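You operate a simulated robot arm through the tools that you are given. There is no shell and no other tool.

You are at the controls of a simulated robot arm. One attempt, no reset.

Task
Press the gem out of the yellow mould and rack it.
Fine: on the blue peg; the gem goes on the bottom tray of the white rack, pushed in again; the empty mould may stay on the peg; the other gems and moulds stay where they are, nothing spilt.

The check looks at the end state, three seconds after you hand in, the way a careful person would. Anything else that was tipped, shoved, dropped, spilled or broken makes it a failure.

Robot
A 7-joint arm with a two-finger parallel gripper, fixed in place. Base frame: the origin is at the foot of the arm, x ahead of it, y to its left, z up. Units: mm, degrees, N and s.
With the tool pointing down near the work surface it reaches from about 380 to 900 mm from the base axis. Its first joint turns from -143.0 to 143.0 degrees. Payload 3 kg.
The TCP is the grasp point between the finger pads, 30 mm short of the fingertips. In the tool frame z runs along the fingers and y along their closing line. The gripper opens to 94 mm. The fingers are 28 mm wide and 10 mm thick; the gripper's body (50 by 96 mm) begins 55 mm behind the TCP.
Orientation is that of the tool frame in the base frame, as a unit quaternion [x, y, z, w]. With the fingers straight down and closing along the base's y, the tool's x points along the base's -x, its y along +y and its z along -z.

Tools
- The arm moves only by the tool jog_arm. Its argument "plan" is a list of rows, each a list of 7 numbers: the closure in counts, from 0 (fully open) to 255 (shut), then the shift along the tool's x, y, z in mm, then the turn, a rotation vector about the tool's x, y, z in degrees. In form: [[fingers, tx, ty, tz, wx, wy, wz], ...]. A call has 1 to 20 rows; each row is the pose to reach, as a shift and turn from the pose commanded when the call began, along the tool's axes at that moment. Rows are played at 5 a second. More than 50 mm and 8.6 degrees between two rows, or a gripper value outside its range, and nothing of the call is played. A pose out of reach is approached as far as the arm can. The call stops where the force on the tool passes 90 N (or 10 N more than at its start, if that is more) or the arm is blocked; 0.2 s more then pass. Each finger travels about 72 mm/s and halts on what it meets, pressing with about 37 N; the grip force reading is that of the motor and also rises with nothing between the fingers. The clock runs only during rows and for 0.2 s after the last one: add rows that repeat a pose to give the fingers time. It gives the time, the measured TCP pose, the force on the tool (base axes), the opening and the grip force at its end, in the units of the frame above (readings bear some noise), with the torque about the TCP (base axes, N m) and any sound that the robot's microphone picked up.
- Cameras (640 x 400 px; columns grow to the right, rows downward): "scene" is fixed at [50.8, -500.3, 1483.3]; the picture's right is [0.77, -0.63, 0.00], its down [-0.15, -0.18, -0.97] and it looks along [0.62, 0.75, -0.24] (base axes); focal length 365 px, centre (320, 200). "wrist" rides on the gripper at [76, 14, -103] in the tool frame; the picture's right is [-0.18, 0.98, 0.00], its down [-0.75, -0.14, -0.64] and it looks along [-0.63, -0.12, 0.77] (tool axes); focal length 243 px, centre (320, 200). There is no depth. A picture from a camera that has moved, and an enlarged one, comes with that camera's place and axes in the base frame and with its lens.
- capture(camera): a new picture of that camera. No time passes.
- inspect(camera, box): a new picture of the part [left, top, right, bottom] of that camera's present view, enlarged. No time passes.
- hand_in(): hands the job in; it is judged then, once.

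Nothing tells you positions but the pictures and the camera data. Unless the task says otherwise, let go and move clear before handing in.

The tools are called as a command line: name --pt "numbers of a row" for each row, then --argument value for the rest, lists and objects as JSON in quotes. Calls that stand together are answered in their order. jog_arm: Moves the arm, as the interface text tells. Its arguments: {"type":"object","properties":{"plan":{"type":"array"}},"required":["plan"]} The other tools are called the same way: capture (camera) takes a picture; inspect (camera, box) takes an enlarged picture of a part of a camera's view; hand_in () hands the job in.

At the start:

```text
t: 0.0
eef_pos: [349.5, 284.8, 1324.5]
tcp_rot: [0.0, 1.0, 0.0, 0.0]
wrist_force: [-0.4, 0.2, 0.0]
ft_torque: [0.0, -0.03, 0.0]
width: 93.8
grip_force: 0.0
```

scene: 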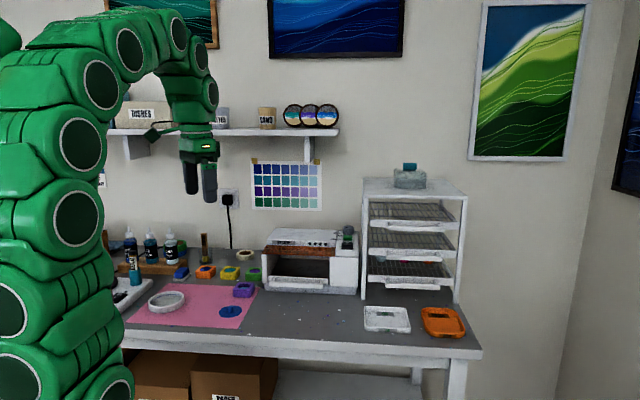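
wrist: 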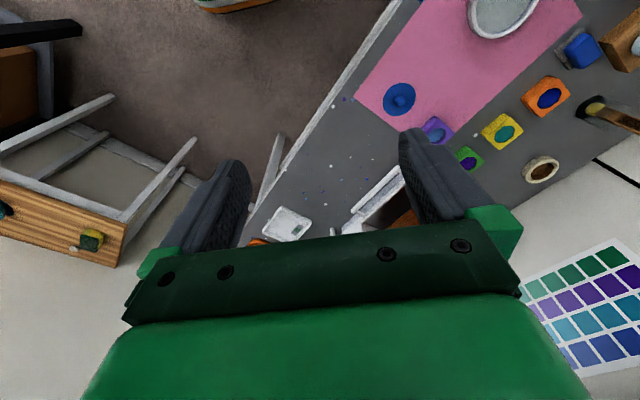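

I see a workbench with coloured moulds, a blue disc with a peg on a pink mat, and a white rack with trays. I'll look closer at each of these first.

inspect --camera "scene" --box '[110, 220, 270, 330]'

inspect --camera "scene" --box '[350, 150, 490, 350]'

inspect --camera "wrist" --box '[340, 0, 640, 200]'

inspect --camera "scene" --box '[160, 240, 270, 310]'

inspect --camera "scene" --box '[360, 240, 470, 310]'

```text
3.64 times, centred on (190, 275) of scene
camera zoom: at [50.8, -500.3, 1483.3], right [0.77, -0.63, 0.0], down [-0.15, -0.18, -0.97], along [0.62, 0.75, -0.24], focal length 1327 px, centre (793, -73)
```

zoom: 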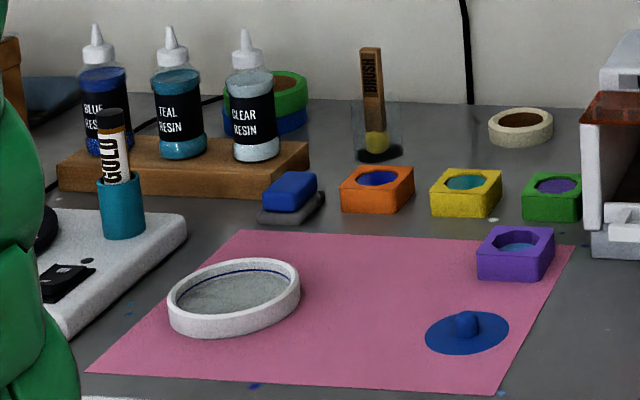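

```text
2.00 times, centred on (420, 250) of scene
camera zoom: at [50.8, -500.3, 1483.3], right [0.77, -0.63, 0.0], down [-0.15, -0.18, -0.97], along [0.62, 0.75, -0.24], focal length 730 px, centre (120, 100)
```

zoom: 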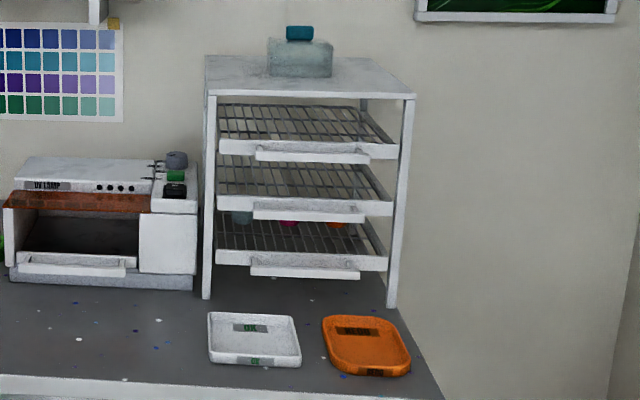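

```text
2.00 times, centred on (490, 100) of wrist
camera zoom: at [272.1, 297.5, 1426.8], right [0.18, 0.98, 0.0], down [0.75, -0.14, 0.64], along [0.63, -0.12, -0.77], focal length 485 px, centre (-20, 400)
```

zoom: 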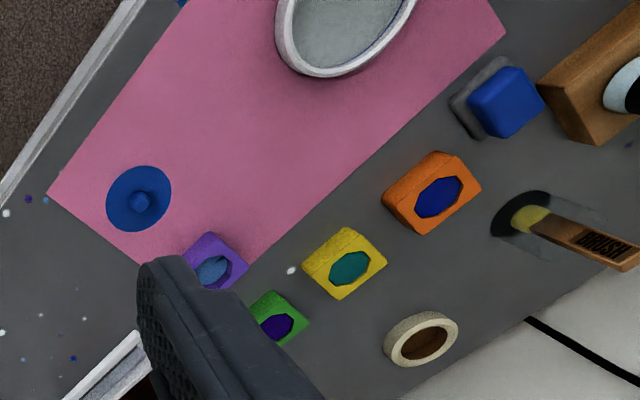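

```text
5.71 times, centred on (215, 275) of scene
camera zoom: at [50.8, -500.3, 1483.3], right [0.77, -0.63, 0.0], down [-0.15, -0.18, -0.97], along [0.62, 0.75, -0.24], focal length 2085 px, centre (920, -229)
```

zoom: 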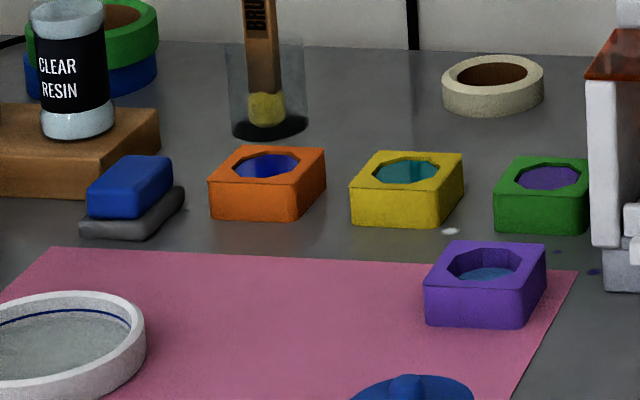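

```text
5.71 times, centred on (415, 275) of scene
camera zoom: at [50.8, -500.3, 1483.3], right [0.77, -0.63, 0.0], down [-0.15, -0.18, -0.97], along [0.62, 0.75, -0.24], focal length 2085 px, centre (-223, -229)
```

zoom: 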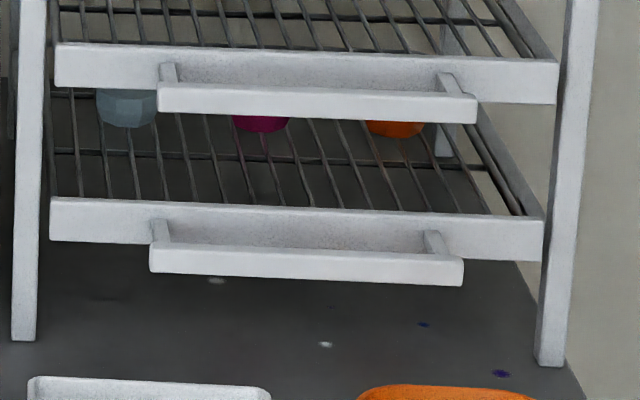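

The moulds sit in a row at about (585, 670, 900). The peg is at about (475, 435), and the rack faces the arm at roughly 45°. I'll move the wrist camera closer to get better positions.

jog_arm --pt "0 -12 27 22 0 0 0" --pt "0 -25 54 44 0 0 0" --pt "0 -37 81 66 0 0 0" --pt "0 -50 108 88 0 0 0" --pt "0 -62 135 110 0 0 0" --pt "0 -75 162 132 0 0 0" --pt "0 -87 189 154 0 0 0" --pt "0 -100 215 175 0 0 0" --pt "0 -100 215 175 0 0 0"

capture --camera "wrist"

capture --camera "scene"

```text
t: 2.0
eef_pos: [449.0, 505.2, 1148.5]
tcp_rot: [0.0, 1.0, -0.001, 0.0]
wrist_force: [0.8, 0.6, 0.3]
ft_torque: [0.02, 0.01, -0.03]
width: 94.0
grip_force: 0.1
```

```text
taken
camera wrist: at [372.6, 516.6, 1250.6], right [0.18, 0.98, 0.0], down [0.75, -0.14, 0.64], along [0.63, -0.12, -0.77], focal length 243 px, centre (320, 200)
```

wrist: 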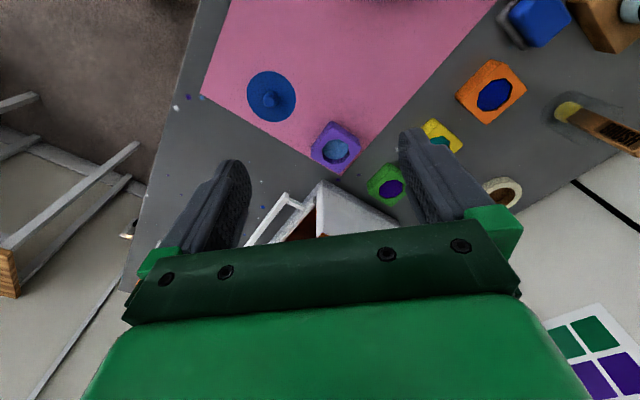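

```text
taken
```

scene: 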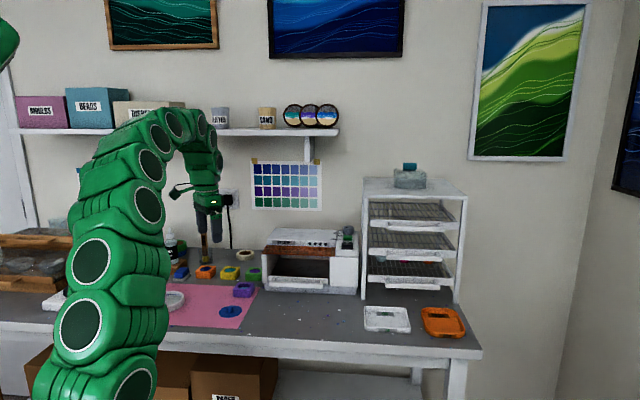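

Triangulation puts the peg at about (465, 428, 908). I'll turn the gripper so it closes along the bench's front-back direction, then view the yellow mould from above.

jog_arm --pt "0 -17 20 7 0 0 6.43" --pt "0 -33 40 14 0 0 12.86" --pt "0 -50 60 21 0 0 19.29" --pt "0 -66 80 28 0 0 25.7" --pt "0 -83 100 35 0 0 32.1" --pt "0 -100 120 42 0 0 38.6" --pt "0 -116 140 48 0 0 45" --pt "0 -116 140 48 0 0 45"

capture --camera "wrist"

capture --camera "scene"

```text
t: 3.8
eef_pos: [554.2, 627.9, 1080.8]
tcp_rot: [0.383, 0.924, 0.0, 0.0]
wrist_force: [0.8, 0.2, -0.5]
ft_torque: [0.0, -0.03, -0.04]
width: 93.7
grip_force: 0.0
out of reach, approached as far as the arm can: row 7, 8
```

```text
taken
camera wrist: at [510.9, 690.2, 1183.1], right [0.83, 0.56, 0.0], down [0.43, -0.63, 0.64], along [0.36, -0.53, -0.77], focal length 243 px, centre (320, 200)
```

wrist: 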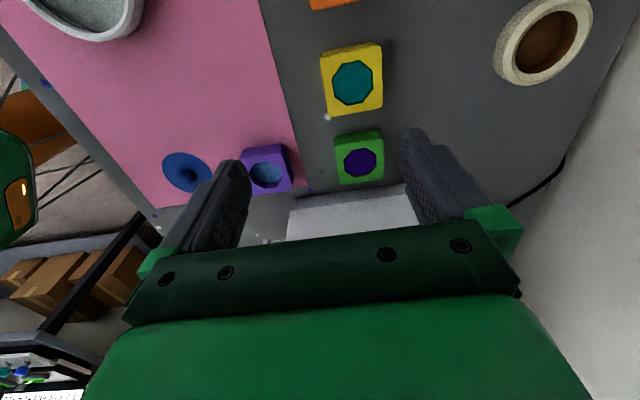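

```text
taken
```

scene: 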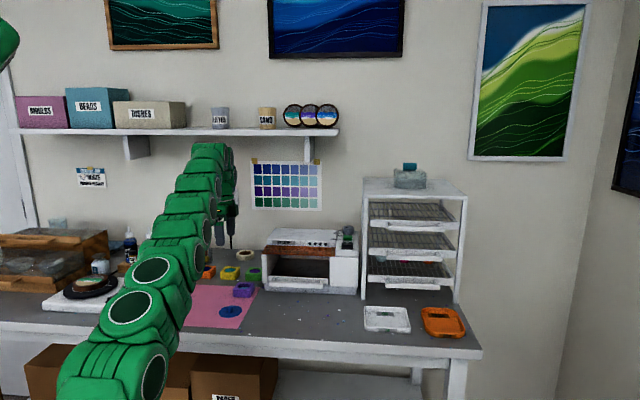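

The yellow mould's top centre is at about (572, 655, 918), roughly 60 mm square and aligned at 45°. The neighbouring mould is about 98 mm away. The arm was at its reach limit up high, so I'll go lower and look again.

jog_arm --pt "0 0 0 25 0 0 0" --pt "0 0 0 50 0 0 0" --pt "0 0 0 75 0 0 0" --pt "0 0 0 100 0 0 0" --pt "0 0 0 100 0 0 0"

capture --camera "wrist"

```text
t: 5.0
eef_pos: [556.0, 626.4, 980.1]
tcp_rot: [0.383, 0.924, 0.0, 0.0]
wrist_force: [0.8, 0.6, 0.3]
ft_torque: [0.02, 0.0, 0.02]
width: 93.9
grip_force: 0.0
```

```text
taken
camera wrist: at [511.1, 688.5, 1082.4], right [0.83, 0.56, 0.0], down [0.43, -0.63, 0.64], along [0.36, -0.53, -0.77], focal length 243 px, centre (320, 200)
```

wrist: 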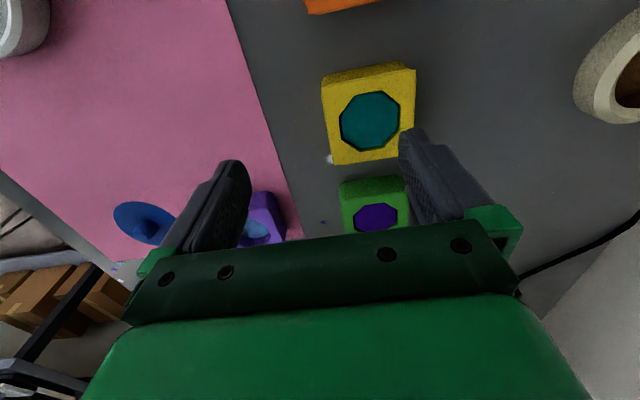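

inspect --camera "wrist" --box '[280, 40, 480, 165]'

inspect --camera "wrist" --box '[80, 160, 300, 297]'

```text
3.20 times, centred on (380, 102) of wrist
camera zoom: at [511.1, 688.5, 1082.4], right [0.83, 0.56, 0.0], down [0.43, -0.63, 0.64], along [0.36, -0.53, -0.77], focal length 776 px, centre (128, 512)
```

zoom: 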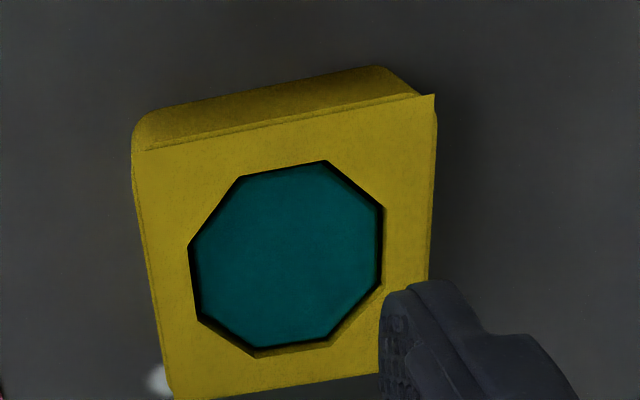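

```text
2.91 times, centred on (190, 228) of wrist
camera zoom: at [511.1, 688.5, 1082.4], right [0.83, 0.56, 0.0], down [0.43, -0.63, 0.64], along [0.36, -0.53, -0.77], focal length 706 px, centre (698, 117)
```

zoom: 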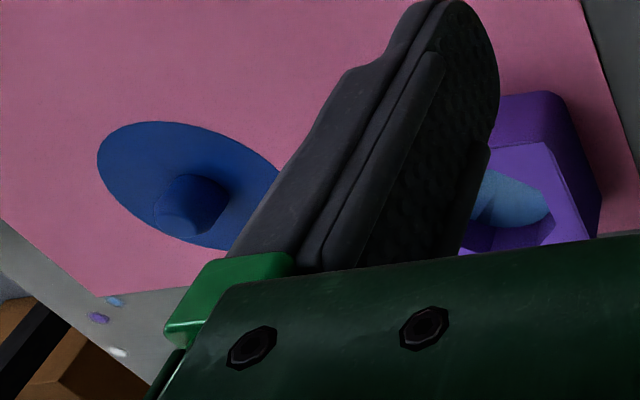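

The yellow mould is centred near (575, 654), spans z of about 888–920, and is square to the gripper. I'll move over it and check alignment before descending.

jog_arm --pt "0 3 17 0 0 0 0" --pt "0 6 34 0 0 0 0" --pt "0 6 34 20 0 0 0" --pt "0 6 34 20 0 0 0"

capture --camera "wrist"

inspect --camera "scene" --box '[160, 180, 290, 310]'

```text
t: 6.0
eef_pos: [574.3, 653.4, 959.0]
tcp_rot: [0.382, 0.924, -0.001, 0.0]
wrist_force: [0.1, -0.2, 0.2]
ft_torque: [-0.02, 0.05, 0.01]
width: 94.0
grip_force: 0.0
```

```text
taken
camera wrist: at [529.5, 716.7, 1060.9], right [0.83, 0.56, 0.0], down [0.43, -0.63, 0.64], along [0.36, -0.53, -0.77], focal length 243 px, centre (320, 200)
```

wrist: 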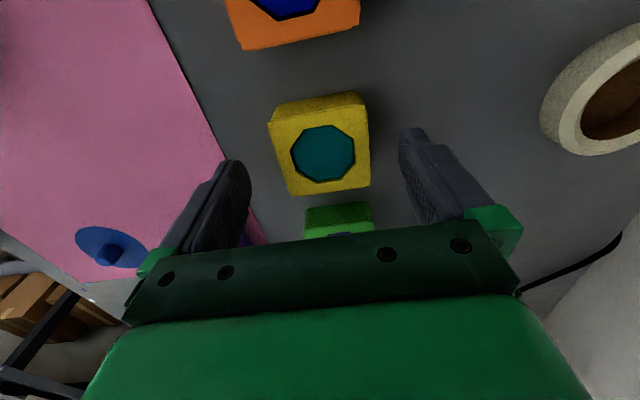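

```text
3.08 times, centred on (225, 245) of scene
camera zoom: at [50.8, -500.3, 1483.3], right [0.77, -0.63, 0.0], down [-0.15, -0.18, -0.97], along [0.62, 0.75, -0.24], focal length 1123 px, centre (612, 62)
```

zoom: 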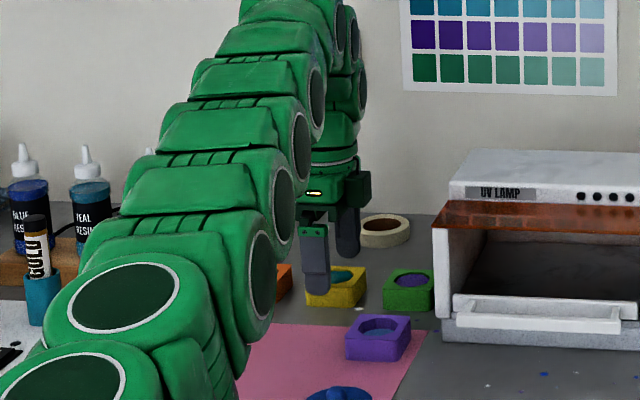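

The gripper is centred over the yellow mould. I'll descend to TCP z of about 927, which puts the fingertips about 8 mm above the mould's foot, and close.

jog_arm --pt "0 0 0 16 0 0 0" --pt "0 0 0 32 0 0 0" --pt "0 0 0 32 0 0 0" --pt "140 0 0 32 0 0 0" --pt "140 0 0 32 0 0 0" --pt "140 0 0 32 0 0 0" --pt "140 0 0 32 0 0 0"

capture --camera "wrist"

inspect --camera "scene" --box '[190, 220, 290, 300]'

```text
t: 7.6
eef_pos: [572.6, 655.6, 929.8]
tcp_rot: [0.383, 0.924, 0.003, 0.0]
wrist_force: [-0.7, 3.9, 57.2]
ft_torque: [-0.52, 0.47, -0.03]
width: 57.3
grip_force: 37.0
```

```text
taken
camera wrist: at [528.8, 718.4, 1032.5], right [0.83, 0.56, 0.01], down [0.43, -0.64, 0.64], along [0.36, -0.53, -0.77], focal length 243 px, centre (320, 200)
```

wrist: 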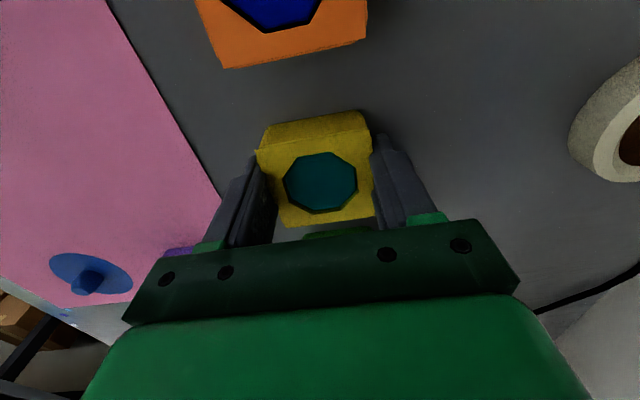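

```text
5.00 times, centred on (240, 260) of scene
camera zoom: at [50.8, -500.3, 1483.3], right [0.77, -0.63, 0.0], down [-0.15, -0.18, -0.97], along [0.62, 0.75, -0.24], focal length 1824 px, centre (720, -100)
```

zoom: 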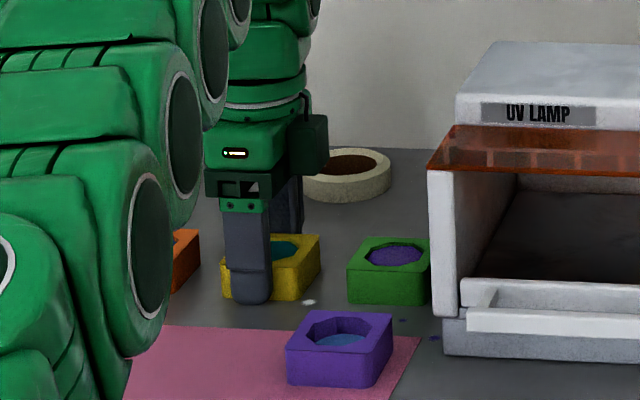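

The fingertips touched the table, so the table top is at z of about 899.5 and the mould top at about 930. I'll open, rise about 10 mm and regrip higher, so the fingertips stay off the disc when I press.

jog_arm --pt "60 0 0 0 0 0 0" --pt "60 0 0 -4 0 0 0" --pt "60 0 0 -13 0 0 0" --pt "60 0 0 -13 0 0 0" --pt "140 0 0 -13 0 0 0" --pt "140 0 0 -13 0 0 0" --pt "140 0 0 -13 0 0 0"

capture --camera "wrist"

```text
t: 9.2
eef_pos: [573.5, 654.5, 940.8]
tcp_rot: [0.383, 0.924, 0.0, 0.0]
wrist_force: [0.9, -0.3, 0.3]
ft_torque: [0.01, -0.03, 0.0]
width: 56.8
grip_force: 37.4
```

```text
taken
camera wrist: at [528.9, 718.0, 1042.7], right [0.83, 0.56, 0.0], down [0.43, -0.63, 0.64], along [0.36, -0.53, -0.77], focal length 243 px, centre (320, 200)
```

wrist: 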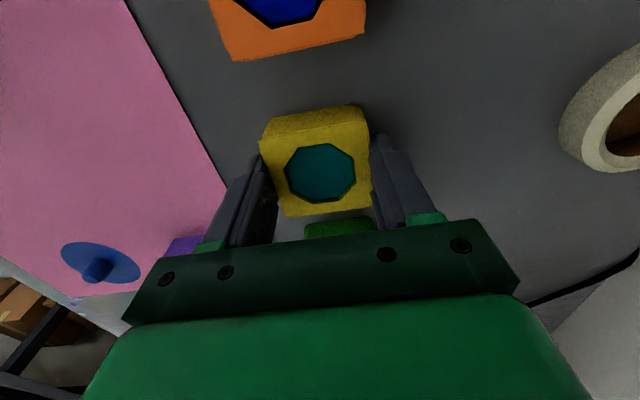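

The mould is gripped with the fingertips about 11 mm above its base. I'll lift it and carry it above the peg.

jog_arm --pt "140 0 0 -10 0 0 0" --pt "140 0 0 -30 0 0 0" --pt "140 0 0 -55 0 0 0" --pt "140 -10 -30 -75 0 0 0" --pt "140 -22 -65 -95 0 0 0" --pt "140 -34 -100 -110 0 0 0" --pt "140 -46 -135 -120 0 0 0" --pt "140 -58 -170 -120 0 0 0" --pt "140 -70 -205 -120 0 0 0" --pt "140 -80.6 -236.9 -120 0 0 0" --pt "140 -80.6 -236.9 -120 0 0 0"

capture --camera "wrist"

capture --camera "scene"

```text
t: 11.6
eef_pos: [463.7, 426.2, 1060.2]
tcp_rot: [0.382, 0.924, 0.0, 0.0]
wrist_force: [-0.1, 0.0, 0.7]
ft_torque: [-0.02, -0.01, 0.0]
width: 42.3
grip_force: 0.0
```

```text
taken
camera wrist: at [418.6, 488.6, 1162.7], right [0.83, 0.56, 0.0], down [0.43, -0.63, 0.64], along [0.36, -0.53, -0.77], focal length 243 px, centre (320, 200)
```

wrist: 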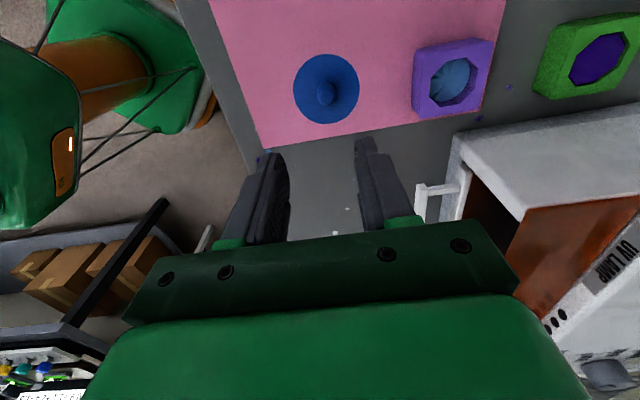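

```text
taken
```

scene: 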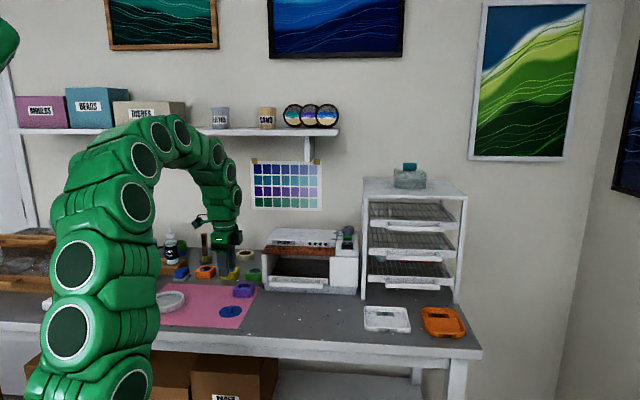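

The mould slipped out of the grip: the width reads 42 mm with nothing held. I'll check where it is.

inspect --camera "scene" --box '[170, 230, 270, 310]'

inspect --camera "wrist" --box '[260, 20, 420, 120]'

```text
5.00 times, centred on (220, 270) of scene
camera zoom: at [50.8, -500.3, 1483.3], right [0.77, -0.63, 0.0], down [-0.15, -0.18, -0.97], along [0.62, 0.75, -0.24], focal length 1824 px, centre (820, -150)
```

zoom: 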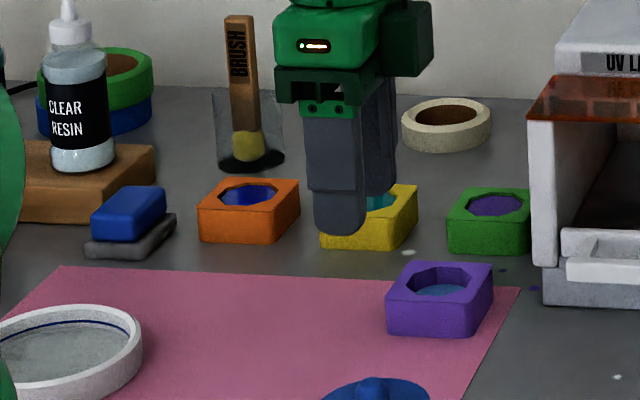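

```text
4.00 times, centred on (340, 70) of wrist
camera zoom: at [418.6, 488.6, 1162.7], right [0.83, 0.56, 0.0], down [0.43, -0.63, 0.64], along [0.36, -0.53, -0.77], focal length 970 px, centre (240, 720)
```

zoom: 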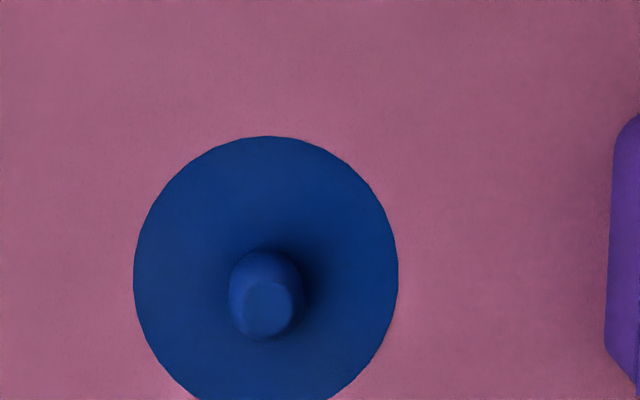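

The yellow mould is still in its place, so it slipped at the very start of the lift and nothing was disturbed. I'll go back, grip it deeper and harder, and test with a small lift.

jog_arm --pt "0 10 30 0 0 0 0" --pt "0 22 65 10 0 0 0" --pt "0 34 100 20 0 0 0" --pt "0 46 135 30 0 0 0" --pt "0 58 170 40 0 0 0" --pt "0 70 205 55 0 0 0" --pt "0 80.6 236.9 70 0 0 0" --pt "0 80.6 236.9 80 0 0 0" --pt "0 80.6 236.9 80 0 0 0"

capture --camera "wrist"

inspect --camera "wrist" --box '[240, 80, 400, 180]'

```text
t: 13.6
eef_pos: [572.2, 654.8, 979.2]
tcp_rot: [0.383, 0.924, 0.001, 0.001]
wrist_force: [0.0, 0.1, 0.3]
ft_torque: [-0.02, 0.02, 0.01]
width: 94.1
grip_force: 0.0
```

```text
taken
camera wrist: at [528.6, 717.1, 1082.2], right [0.83, 0.56, 0.0], down [0.43, -0.63, 0.64], along [0.36, -0.53, -0.77], focal length 243 px, centre (320, 200)
```

wrist: 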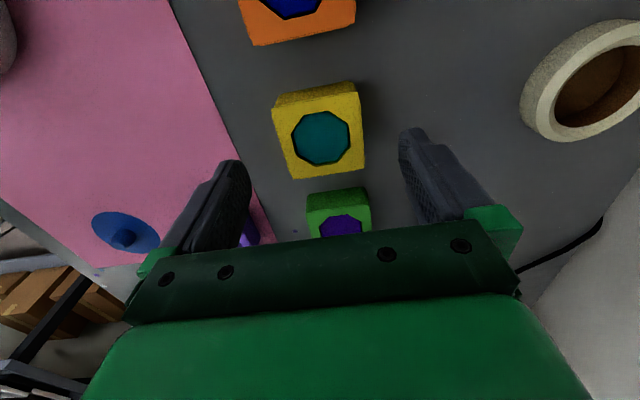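

```text
4.00 times, centred on (320, 130) of wrist
camera zoom: at [528.6, 717.1, 1082.2], right [0.83, 0.56, 0.0], down [0.43, -0.63, 0.64], along [0.36, -0.53, -0.77], focal length 970 px, centre (320, 480)
```

zoom: 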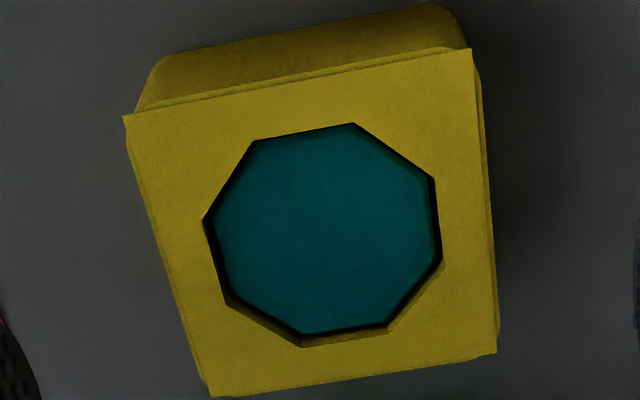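

jog_arm --pt "0 0 0 24 0 0 0" --pt "0 0 0 40 0 0 0" --pt "0 0 0 48 0 0 0" --pt "0 0 0 48 0 0 0" --pt "255 0 0 48 0 0 0" --pt "255 0 0 48 0 0 0" --pt "255 0 0 48 0 0 0" --pt "255 0 0 48 0 0 0"

jog_arm --pt "255 0 0 -2 0 0 0" --pt "255 0 0 -4 0 0 0" --pt "255 0 0 -6 0 0 0" --pt "255 0 0 -8 0 0 0"

capture --camera "wrist"

inspect --camera "scene" --box '[190, 230, 290, 310]'

```text
t: 15.4
eef_pos: [572.9, 655.8, 932.9]
tcp_rot: [0.382, 0.924, 0.0, 0.001]
wrist_force: [-0.1, -0.2, -0.3]
ft_torque: [0.0, -0.02, 0.0]
width: 57.0
grip_force: 37.1
```

```text
t: 16.4
eef_pos: [573.4, 653.5, 941.8]
tcp_rot: [0.382, 0.924, 0.0, 0.0]
wrist_force: [0.6, 0.1, -0.7]
ft_torque: [-0.02, 0.0, 0.01]
width: 56.9
grip_force: 36.8
```

```text
taken
camera wrist: at [528.7, 716.8, 1043.5], right [0.83, 0.56, 0.0], down [0.43, -0.63, 0.64], along [0.36, -0.53, -0.77], focal length 243 px, centre (320, 200)
```

wrist: 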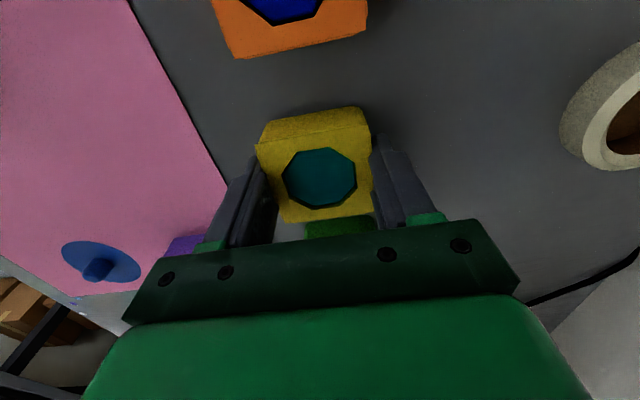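

```text
5.00 times, centred on (240, 270) of scene
camera zoom: at [50.8, -500.3, 1483.3], right [0.77, -0.63, 0.0], down [-0.15, -0.18, -0.97], along [0.62, 0.75, -0.24], focal length 1824 px, centre (720, -150)
```

zoom: 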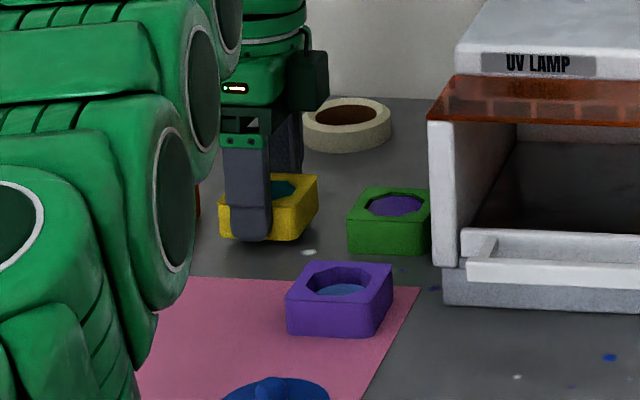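

jog_arm --pt "255 0 0 -3 0 0 0" --pt "255 0 0 -6 0 0 0" --pt "255 0 0 -9 0 0 0" --pt "255 0 0 -12 0 0 0" --pt "255 0 0 -15 0 0 0" --pt "255 0 0 -18 0 0 0"

capture --camera "wrist"

inspect --camera "scene" --box '[190, 230, 290, 310]'

```text
t: 17.8
eef_pos: [572.8, 654.2, 959.4]
tcp_rot: [0.383, 0.924, 0.001, 0.0]
wrist_force: [-0.3, -0.5, -0.8]
ft_torque: [0.03, 0.01, 0.01]
width: 56.9
grip_force: 36.8
```

```text
taken
camera wrist: at [528.4, 717.1, 1061.8], right [0.83, 0.56, 0.0], down [0.43, -0.63, 0.64], along [0.36, -0.53, -0.77], focal length 243 px, centre (320, 200)
```

wrist: 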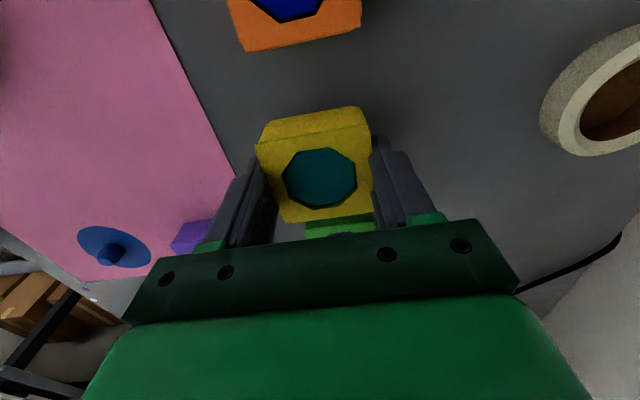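

```text
5.00 times, centred on (240, 270) of scene
camera zoom: at [50.8, -500.3, 1483.3], right [0.77, -0.63, 0.0], down [-0.15, -0.18, -0.97], along [0.62, 0.75, -0.24], focal length 1824 px, centre (720, -150)
```

zoom: 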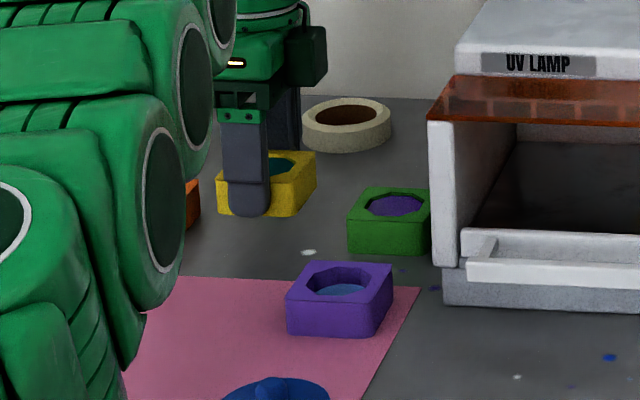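

The mould is now securely held and rises with the fingers. I'll check its exact offset in the grip.

inspect --camera "wrist" --box '[240, 100, 400, 230]'

```text
3.08 times, centred on (320, 165) of wrist
camera zoom: at [528.4, 717.1, 1061.8], right [0.83, 0.56, 0.0], down [0.43, -0.63, 0.64], along [0.36, -0.53, -0.77], focal length 746 px, centre (320, 308)
```

zoom: 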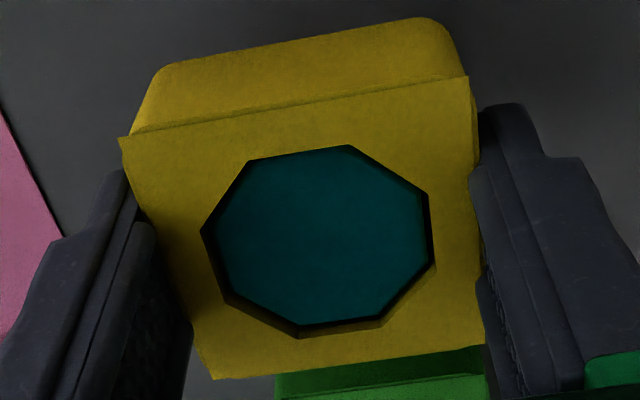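

The mould is centred in the grip to within about 2 mm. I'll carry it gently to above the peg, then measure the peg relative to the gripper in one image.

jog_arm --pt "255 0 0 -8 0 0 0" --pt "255 0 0 -20 0 0 0" --pt "255 -4 -12 -32 0 0 0" --pt "255 -11 -33 -45 0 0 0" --pt "255 -19 -57 -58 0 0 0" --pt "255 -27 -81 -70 0 0 0" --pt "255 -35 -105 -80 0 0 0" --pt "255 -43 -129 -88 0 0 0" --pt "255 -51 -153 -94 0 0 0" --pt "255 -59 -177 -98 0 0 0" --pt "255 -67 -200 -100 0 0 0" --pt "255 -74 -221 -100 0 0 0" --pt "255 -77.8 -232.6 -100 0 0 0" --pt "255 -77.8 -232.6 -100 0 0 0"

capture --camera "wrist"

inspect --camera "wrist" --box '[240, 40, 400, 140]'

```text
t: 20.8
eef_pos: [460.9, 434.4, 1057.3]
tcp_rot: [0.383, 0.924, 0.0, 0.0]
wrist_force: [-0.4, -0.2, -0.3]
ft_torque: [0.0, 0.03, 0.02]
width: 56.8
grip_force: 37.2
```

```text
taken
camera wrist: at [416.3, 497.9, 1159.3], right [0.83, 0.56, 0.0], down [0.43, -0.63, 0.64], along [0.36, -0.53, -0.77], focal length 243 px, centre (320, 200)
```

wrist: 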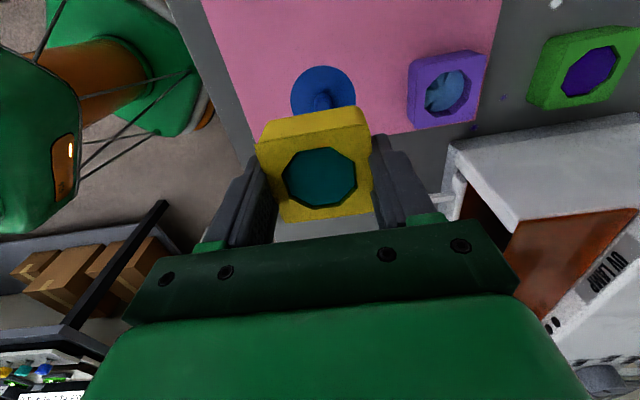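

```text
4.00 times, centred on (320, 90) of wrist
camera zoom: at [416.3, 497.9, 1159.3], right [0.83, 0.56, 0.0], down [0.43, -0.63, 0.64], along [0.36, -0.53, -0.77], focal length 970 px, centre (320, 640)
```

zoom: 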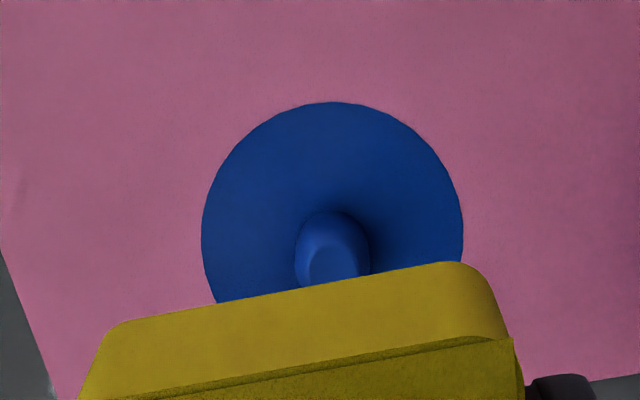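

The peg is 2.7 mm off in tool -x and 2.4 mm in +y from the gripper centre, with its tip at z of about 924. I'll correct that and descend to just above it.

jog_arm --pt "255 -2.7 2.4 10 0 0 0" --pt "255 -2.7 2.4 30 0 0 0" --pt "255 -2.7 2.4 50 0 0 0" --pt "255 -2.7 2.4 70 0 0 0" --pt "255 -2.7 2.4 85 0 0 0" --pt "255 -2.7 2.4 90 0 0 0" --pt "255 -2.7 2.4 90 0 0 0"

capture --camera "wrist"

inspect --camera "scene" --box '[180, 250, 280, 330]'

```text
t: 22.4
eef_pos: [467.5, 432.1, 968.2]
tcp_rot: [0.383, 0.924, 0.0, 0.001]
wrist_force: [-0.4, -0.1, -0.9]
ft_torque: [0.02, -0.02, 0.05]
width: 56.6
grip_force: 36.9
```

```text
taken
camera wrist: at [422.8, 496.0, 1070.4], right [0.83, 0.56, 0.0], down [0.43, -0.63, 0.64], along [0.36, -0.53, -0.77], focal length 243 px, centre (320, 200)
```

wrist: 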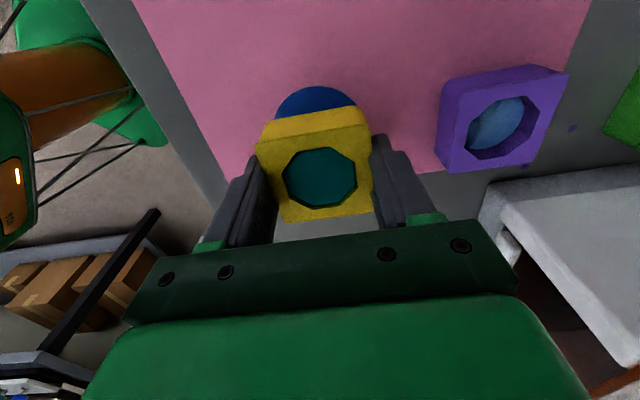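

```text
5.00 times, centred on (230, 290) of scene
camera zoom: at [50.8, -500.3, 1483.3], right [0.77, -0.63, 0.0], down [-0.15, -0.18, -0.97], along [0.62, 0.75, -0.24], focal length 1824 px, centre (770, -250)
```

zoom: 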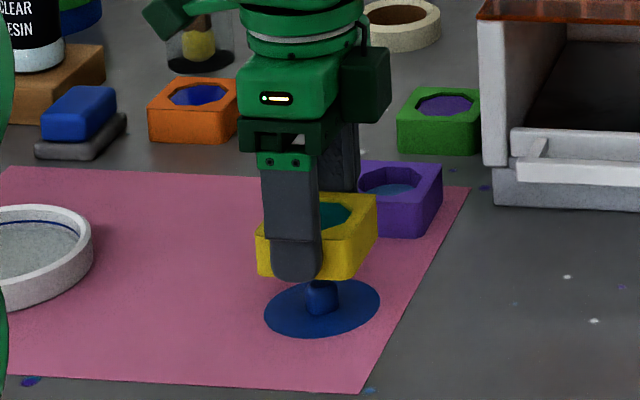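

inspect --camera "wrist" --box '[250, 70, 390, 158]'

inspect --camera "scene" --box '[205, 270, 275, 326]'

```text
4.55 times, centred on (320, 114) of wrist
camera zoom: at [422.8, 496.0, 1070.4], right [0.83, 0.56, 0.0], down [0.43, -0.63, 0.64], along [0.36, -0.53, -0.77], focal length 1103 px, centre (320, 591)
```

zoom: 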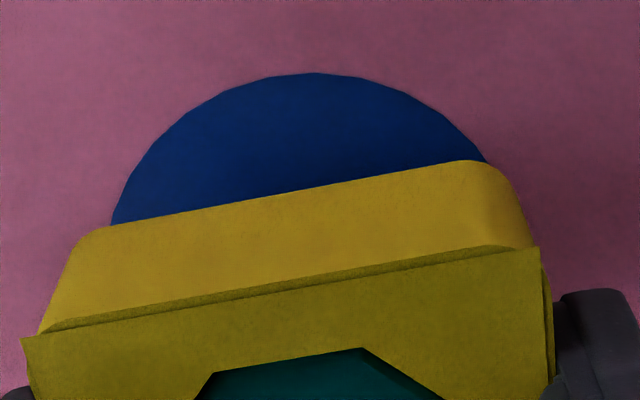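

```text
7.14 times, centred on (240, 298) of scene
camera zoom: at [50.8, -500.3, 1483.3], right [0.77, -0.63, 0.0], down [-0.15, -0.18, -0.97], along [0.62, 0.75, -0.24], focal length 2606 px, centre (891, -500)
```

zoom: 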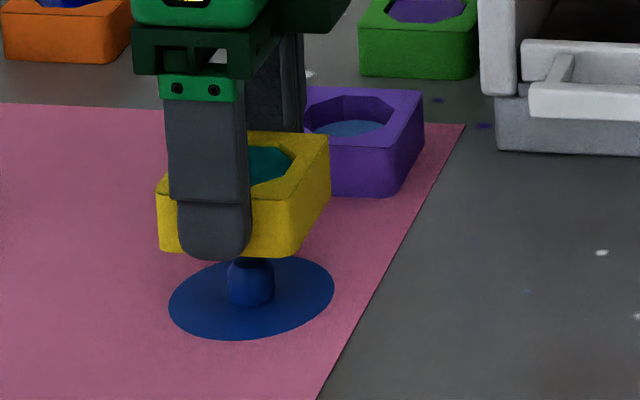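

The mould is within about 1 mm of the peg axis. I'll lower it onto the peg gradually while watching the force.

jog_arm --pt "255 0.5 -1 3 0 0 0" --pt "255 0.5 -1 6 0 0 0" --pt "255 0.5 -1 9 0 0 0" --pt "255 0.5 -1 12 0 0 0" --pt "255 0.5 -1 12 0 0 0"

jog_arm --pt "255 0 0 1.5 0 0 0" --pt "255 0 0 3 0 0 0" --pt "255 0 0 4.5 0 0 0" --pt "255 0 0 6 0 0 0" --pt "255 0 0 6 0 0 0"

inspect --camera "scene" --box '[205, 270, 275, 326]'

capture --camera "wrist"

```text
t: 23.6
eef_pos: [466.0, 433.3, 956.0]
tcp_rot: [0.383, 0.924, 0.0, 0.0]
wrist_force: [-1.1, -0.6, 0.0]
ft_torque: [-0.02, 0.02, -0.02]
width: 56.8
grip_force: 36.6
```

```text
t: 24.8
eef_pos: [465.8, 432.5, 950.6]
tcp_rot: [0.382, 0.924, 0.0, 0.0]
wrist_force: [-0.2, -0.2, -1.3]
ft_torque: [-0.01, 0.0, 0.01]
width: 56.8
grip_force: 36.8
```

```text
7.14 times, centred on (240, 298) of scene
camera zoom: at [50.8, -500.3, 1483.3], right [0.77, -0.63, 0.0], down [-0.15, -0.18, -0.97], along [0.62, 0.75, -0.24], focal length 2606 px, centre (891, -500)
```

zoom: 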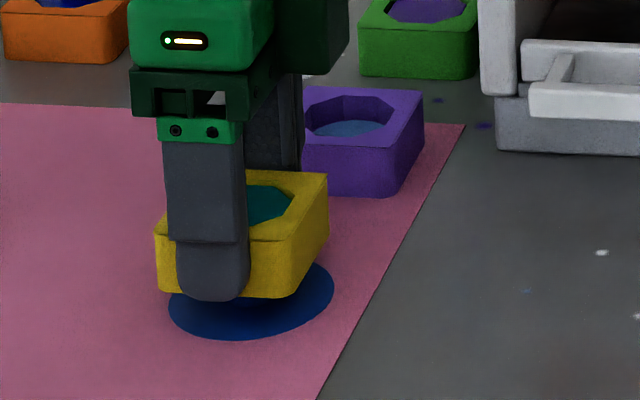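

```text
taken
camera wrist: at [421.1, 496.2, 1052.7], right [0.83, 0.56, 0.0], down [0.43, -0.63, 0.64], along [0.36, -0.53, -0.77], focal length 243 px, centre (320, 200)
```

wrist: 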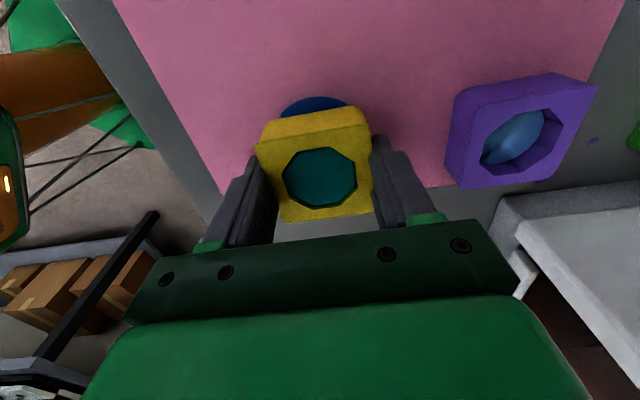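

jog_arm --pt "255 0 0 1.5 0 0 0" --pt "255 0 0 3 0 0 0" --pt "255 0 0 4.5 0 0 0" --pt "255 0 0 4.5 0 0 0"

jog_arm --pt "255 0 0 1.5 0 0 0" --pt "255 0 0 3 0 0 0" --pt "255 0 0 4.5 0 0 0" --pt "255 0 0 4.5 0 0 0"

capture --camera "wrist"

inspect --camera "scene" --box '[205, 270, 275, 326]'

```text
t: 25.8
eef_pos: [465.9, 434.0, 945.9]
tcp_rot: [0.383, 0.924, 0.0, 0.0]
wrist_force: [0.1, -0.4, -1.0]
ft_torque: [-0.01, -0.02, 0.0]
width: 57.0
grip_force: 36.9
```

```text
t: 26.8
eef_pos: [465.5, 433.6, 942.3]
tcp_rot: [0.383, 0.924, 0.0, 0.001]
wrist_force: [-0.4, 0.2, -1.1]
ft_torque: [0.0, 0.01, 0.02]
width: 56.9
grip_force: 36.9
```

```text
taken
camera wrist: at [420.7, 496.8, 1044.0], right [0.83, 0.56, 0.0], down [0.43, -0.63, 0.64], along [0.36, -0.53, -0.77], focal length 243 px, centre (320, 200)
```

wrist: 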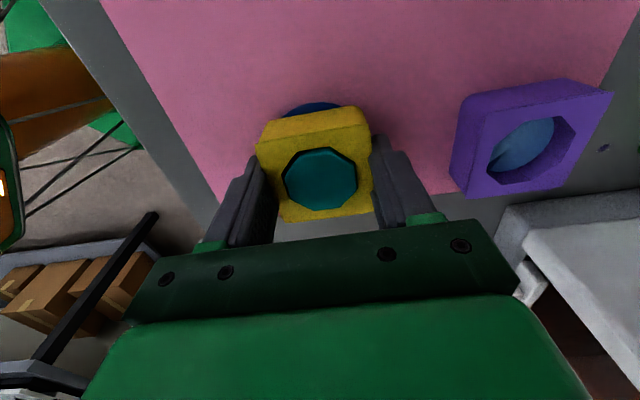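

```text
7.14 times, centred on (240, 298) of scene
camera zoom: at [50.8, -500.3, 1483.3], right [0.77, -0.63, 0.0], down [-0.15, -0.18, -0.97], along [0.62, 0.75, -0.24], focal length 2606 px, centre (891, -500)
```

zoom: 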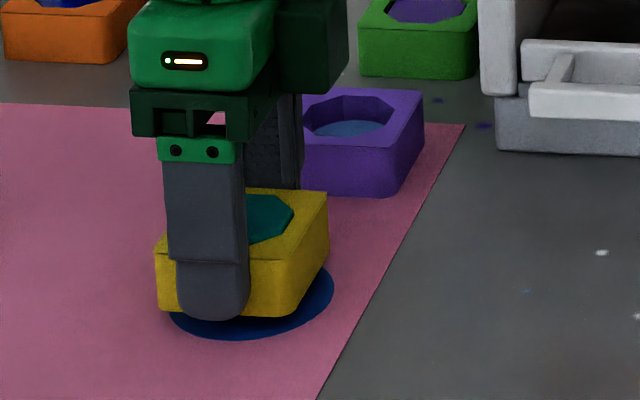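

The gem is already starting to rise in the mould as the peg enters from below. I'll continue down.

jog_arm --pt "255 0 0 1.5 0 0 0" --pt "255 0 0 3 0 0 0" --pt "255 0 0 4.5 0 0 0" --pt "255 0 0 4.5 0 0 0"

jog_arm --pt "255 0 0 1.5 0 0 0" --pt "255 0 0 3 0 0 0" --pt "255 0 0 4 0 0 0" --pt "255 0 0 4 0 0 0"

capture --camera "wrist"

inspect --camera "scene" --box '[205, 270, 275, 326]'

```text
t: 27.8
eef_pos: [465.0, 435.0, 935.7]
tcp_rot: [0.383, 0.924, 0.0, 0.0]
wrist_force: [0.4, 0.0, -1.0]
ft_torque: [0.01, 0.04, 0.01]
width: 56.9
grip_force: 37.0
```

```text
t: 28.8
eef_pos: [466.0, 433.8, 932.9]
tcp_rot: [0.383, 0.924, 0.0, 0.0]
wrist_force: [0.3, -0.4, -0.9]
ft_torque: [-0.02, -0.01, 0.0]
width: 56.9
grip_force: 37.2
```

```text
taken
camera wrist: at [421.6, 496.9, 1035.4], right [0.83, 0.56, 0.0], down [0.43, -0.63, 0.64], along [0.36, -0.53, -0.77], focal length 243 px, centre (320, 200)
```

wrist: 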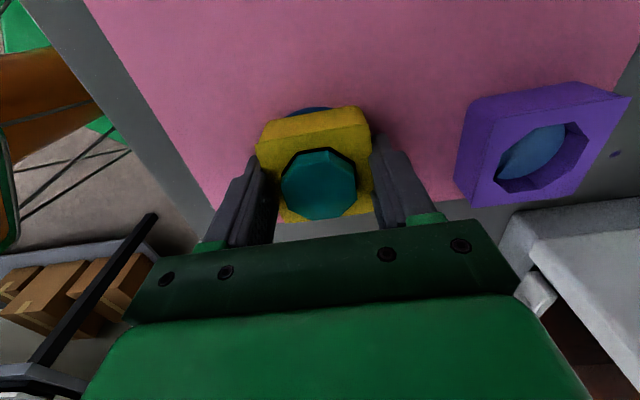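

```text
7.14 times, centred on (240, 298) of scene
camera zoom: at [50.8, -500.3, 1483.3], right [0.77, -0.63, 0.0], down [-0.15, -0.18, -0.97], along [0.62, 0.75, -0.24], focal length 2606 px, centre (891, -500)
```

zoom: 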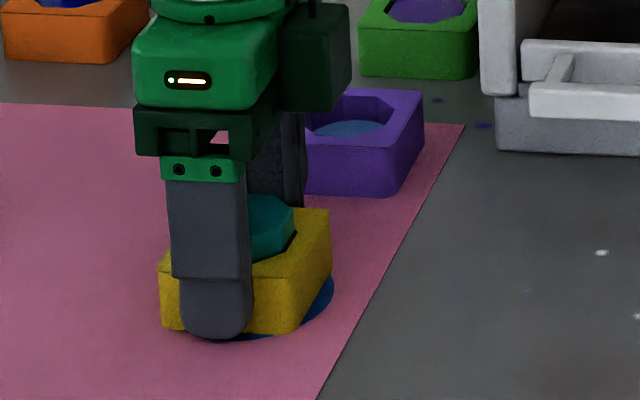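

The gem now protrudes above the mould. I'll press the last few millimetres until the mould seats.

jog_arm --pt "255 0 0 1 0 0 0" --pt "255 0 0 2 0 0 0" --pt "255 0 0 2 0 0 0"

jog_arm --pt "255 0 0 1 0 0 0" --pt "255 0 0 1 0 0 0"

inspect --camera "scene" --box '[205, 270, 275, 326]'

inspect --camera "wrist" --box '[240, 90, 400, 230]'

```text
t: 29.6
eef_pos: [466.6, 435.3, 932.5]
tcp_rot: [0.383, 0.924, 0.0, 0.0]
wrist_force: [-2.8, -5.2, 37.0]
ft_torque: [-0.45, 0.38, 0.01]
width: 56.7
grip_force: 37.0
```

```text
t: 30.2
eef_pos: [465.1, 434.4, 932.0]
tcp_rot: [0.383, 0.924, 0.002, 0.001]
wrist_force: [4.7, -3.6, 59.4]
ft_torque: [-0.13, 0.0, 0.01]
width: 56.9
grip_force: 36.8
```

```text
7.14 times, centred on (240, 298) of scene
camera zoom: at [50.8, -500.3, 1483.3], right [0.77, -0.63, 0.0], down [-0.15, -0.18, -0.97], along [0.62, 0.75, -0.24], focal length 2606 px, centre (891, -500)
```

zoom: 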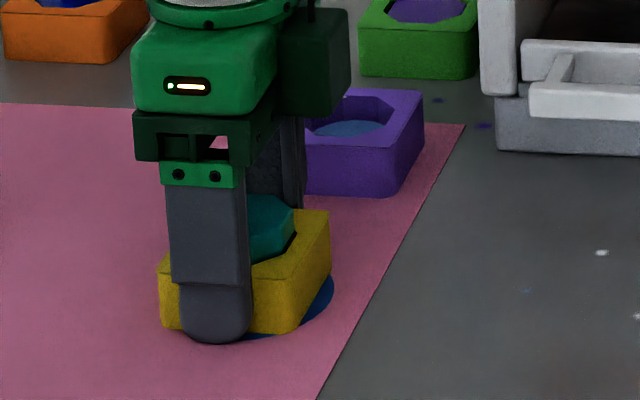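

```text
2.86 times, centred on (320, 160) of wrist
camera zoom: at [421.2, 497.1, 1033.3], right [0.83, 0.56, 0.0], down [0.43, -0.63, 0.64], along [0.36, -0.53, -0.77], focal length 693 px, centre (320, 314)
```

zoom: 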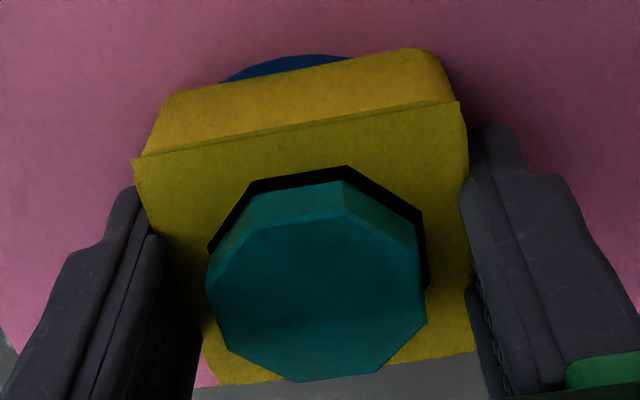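

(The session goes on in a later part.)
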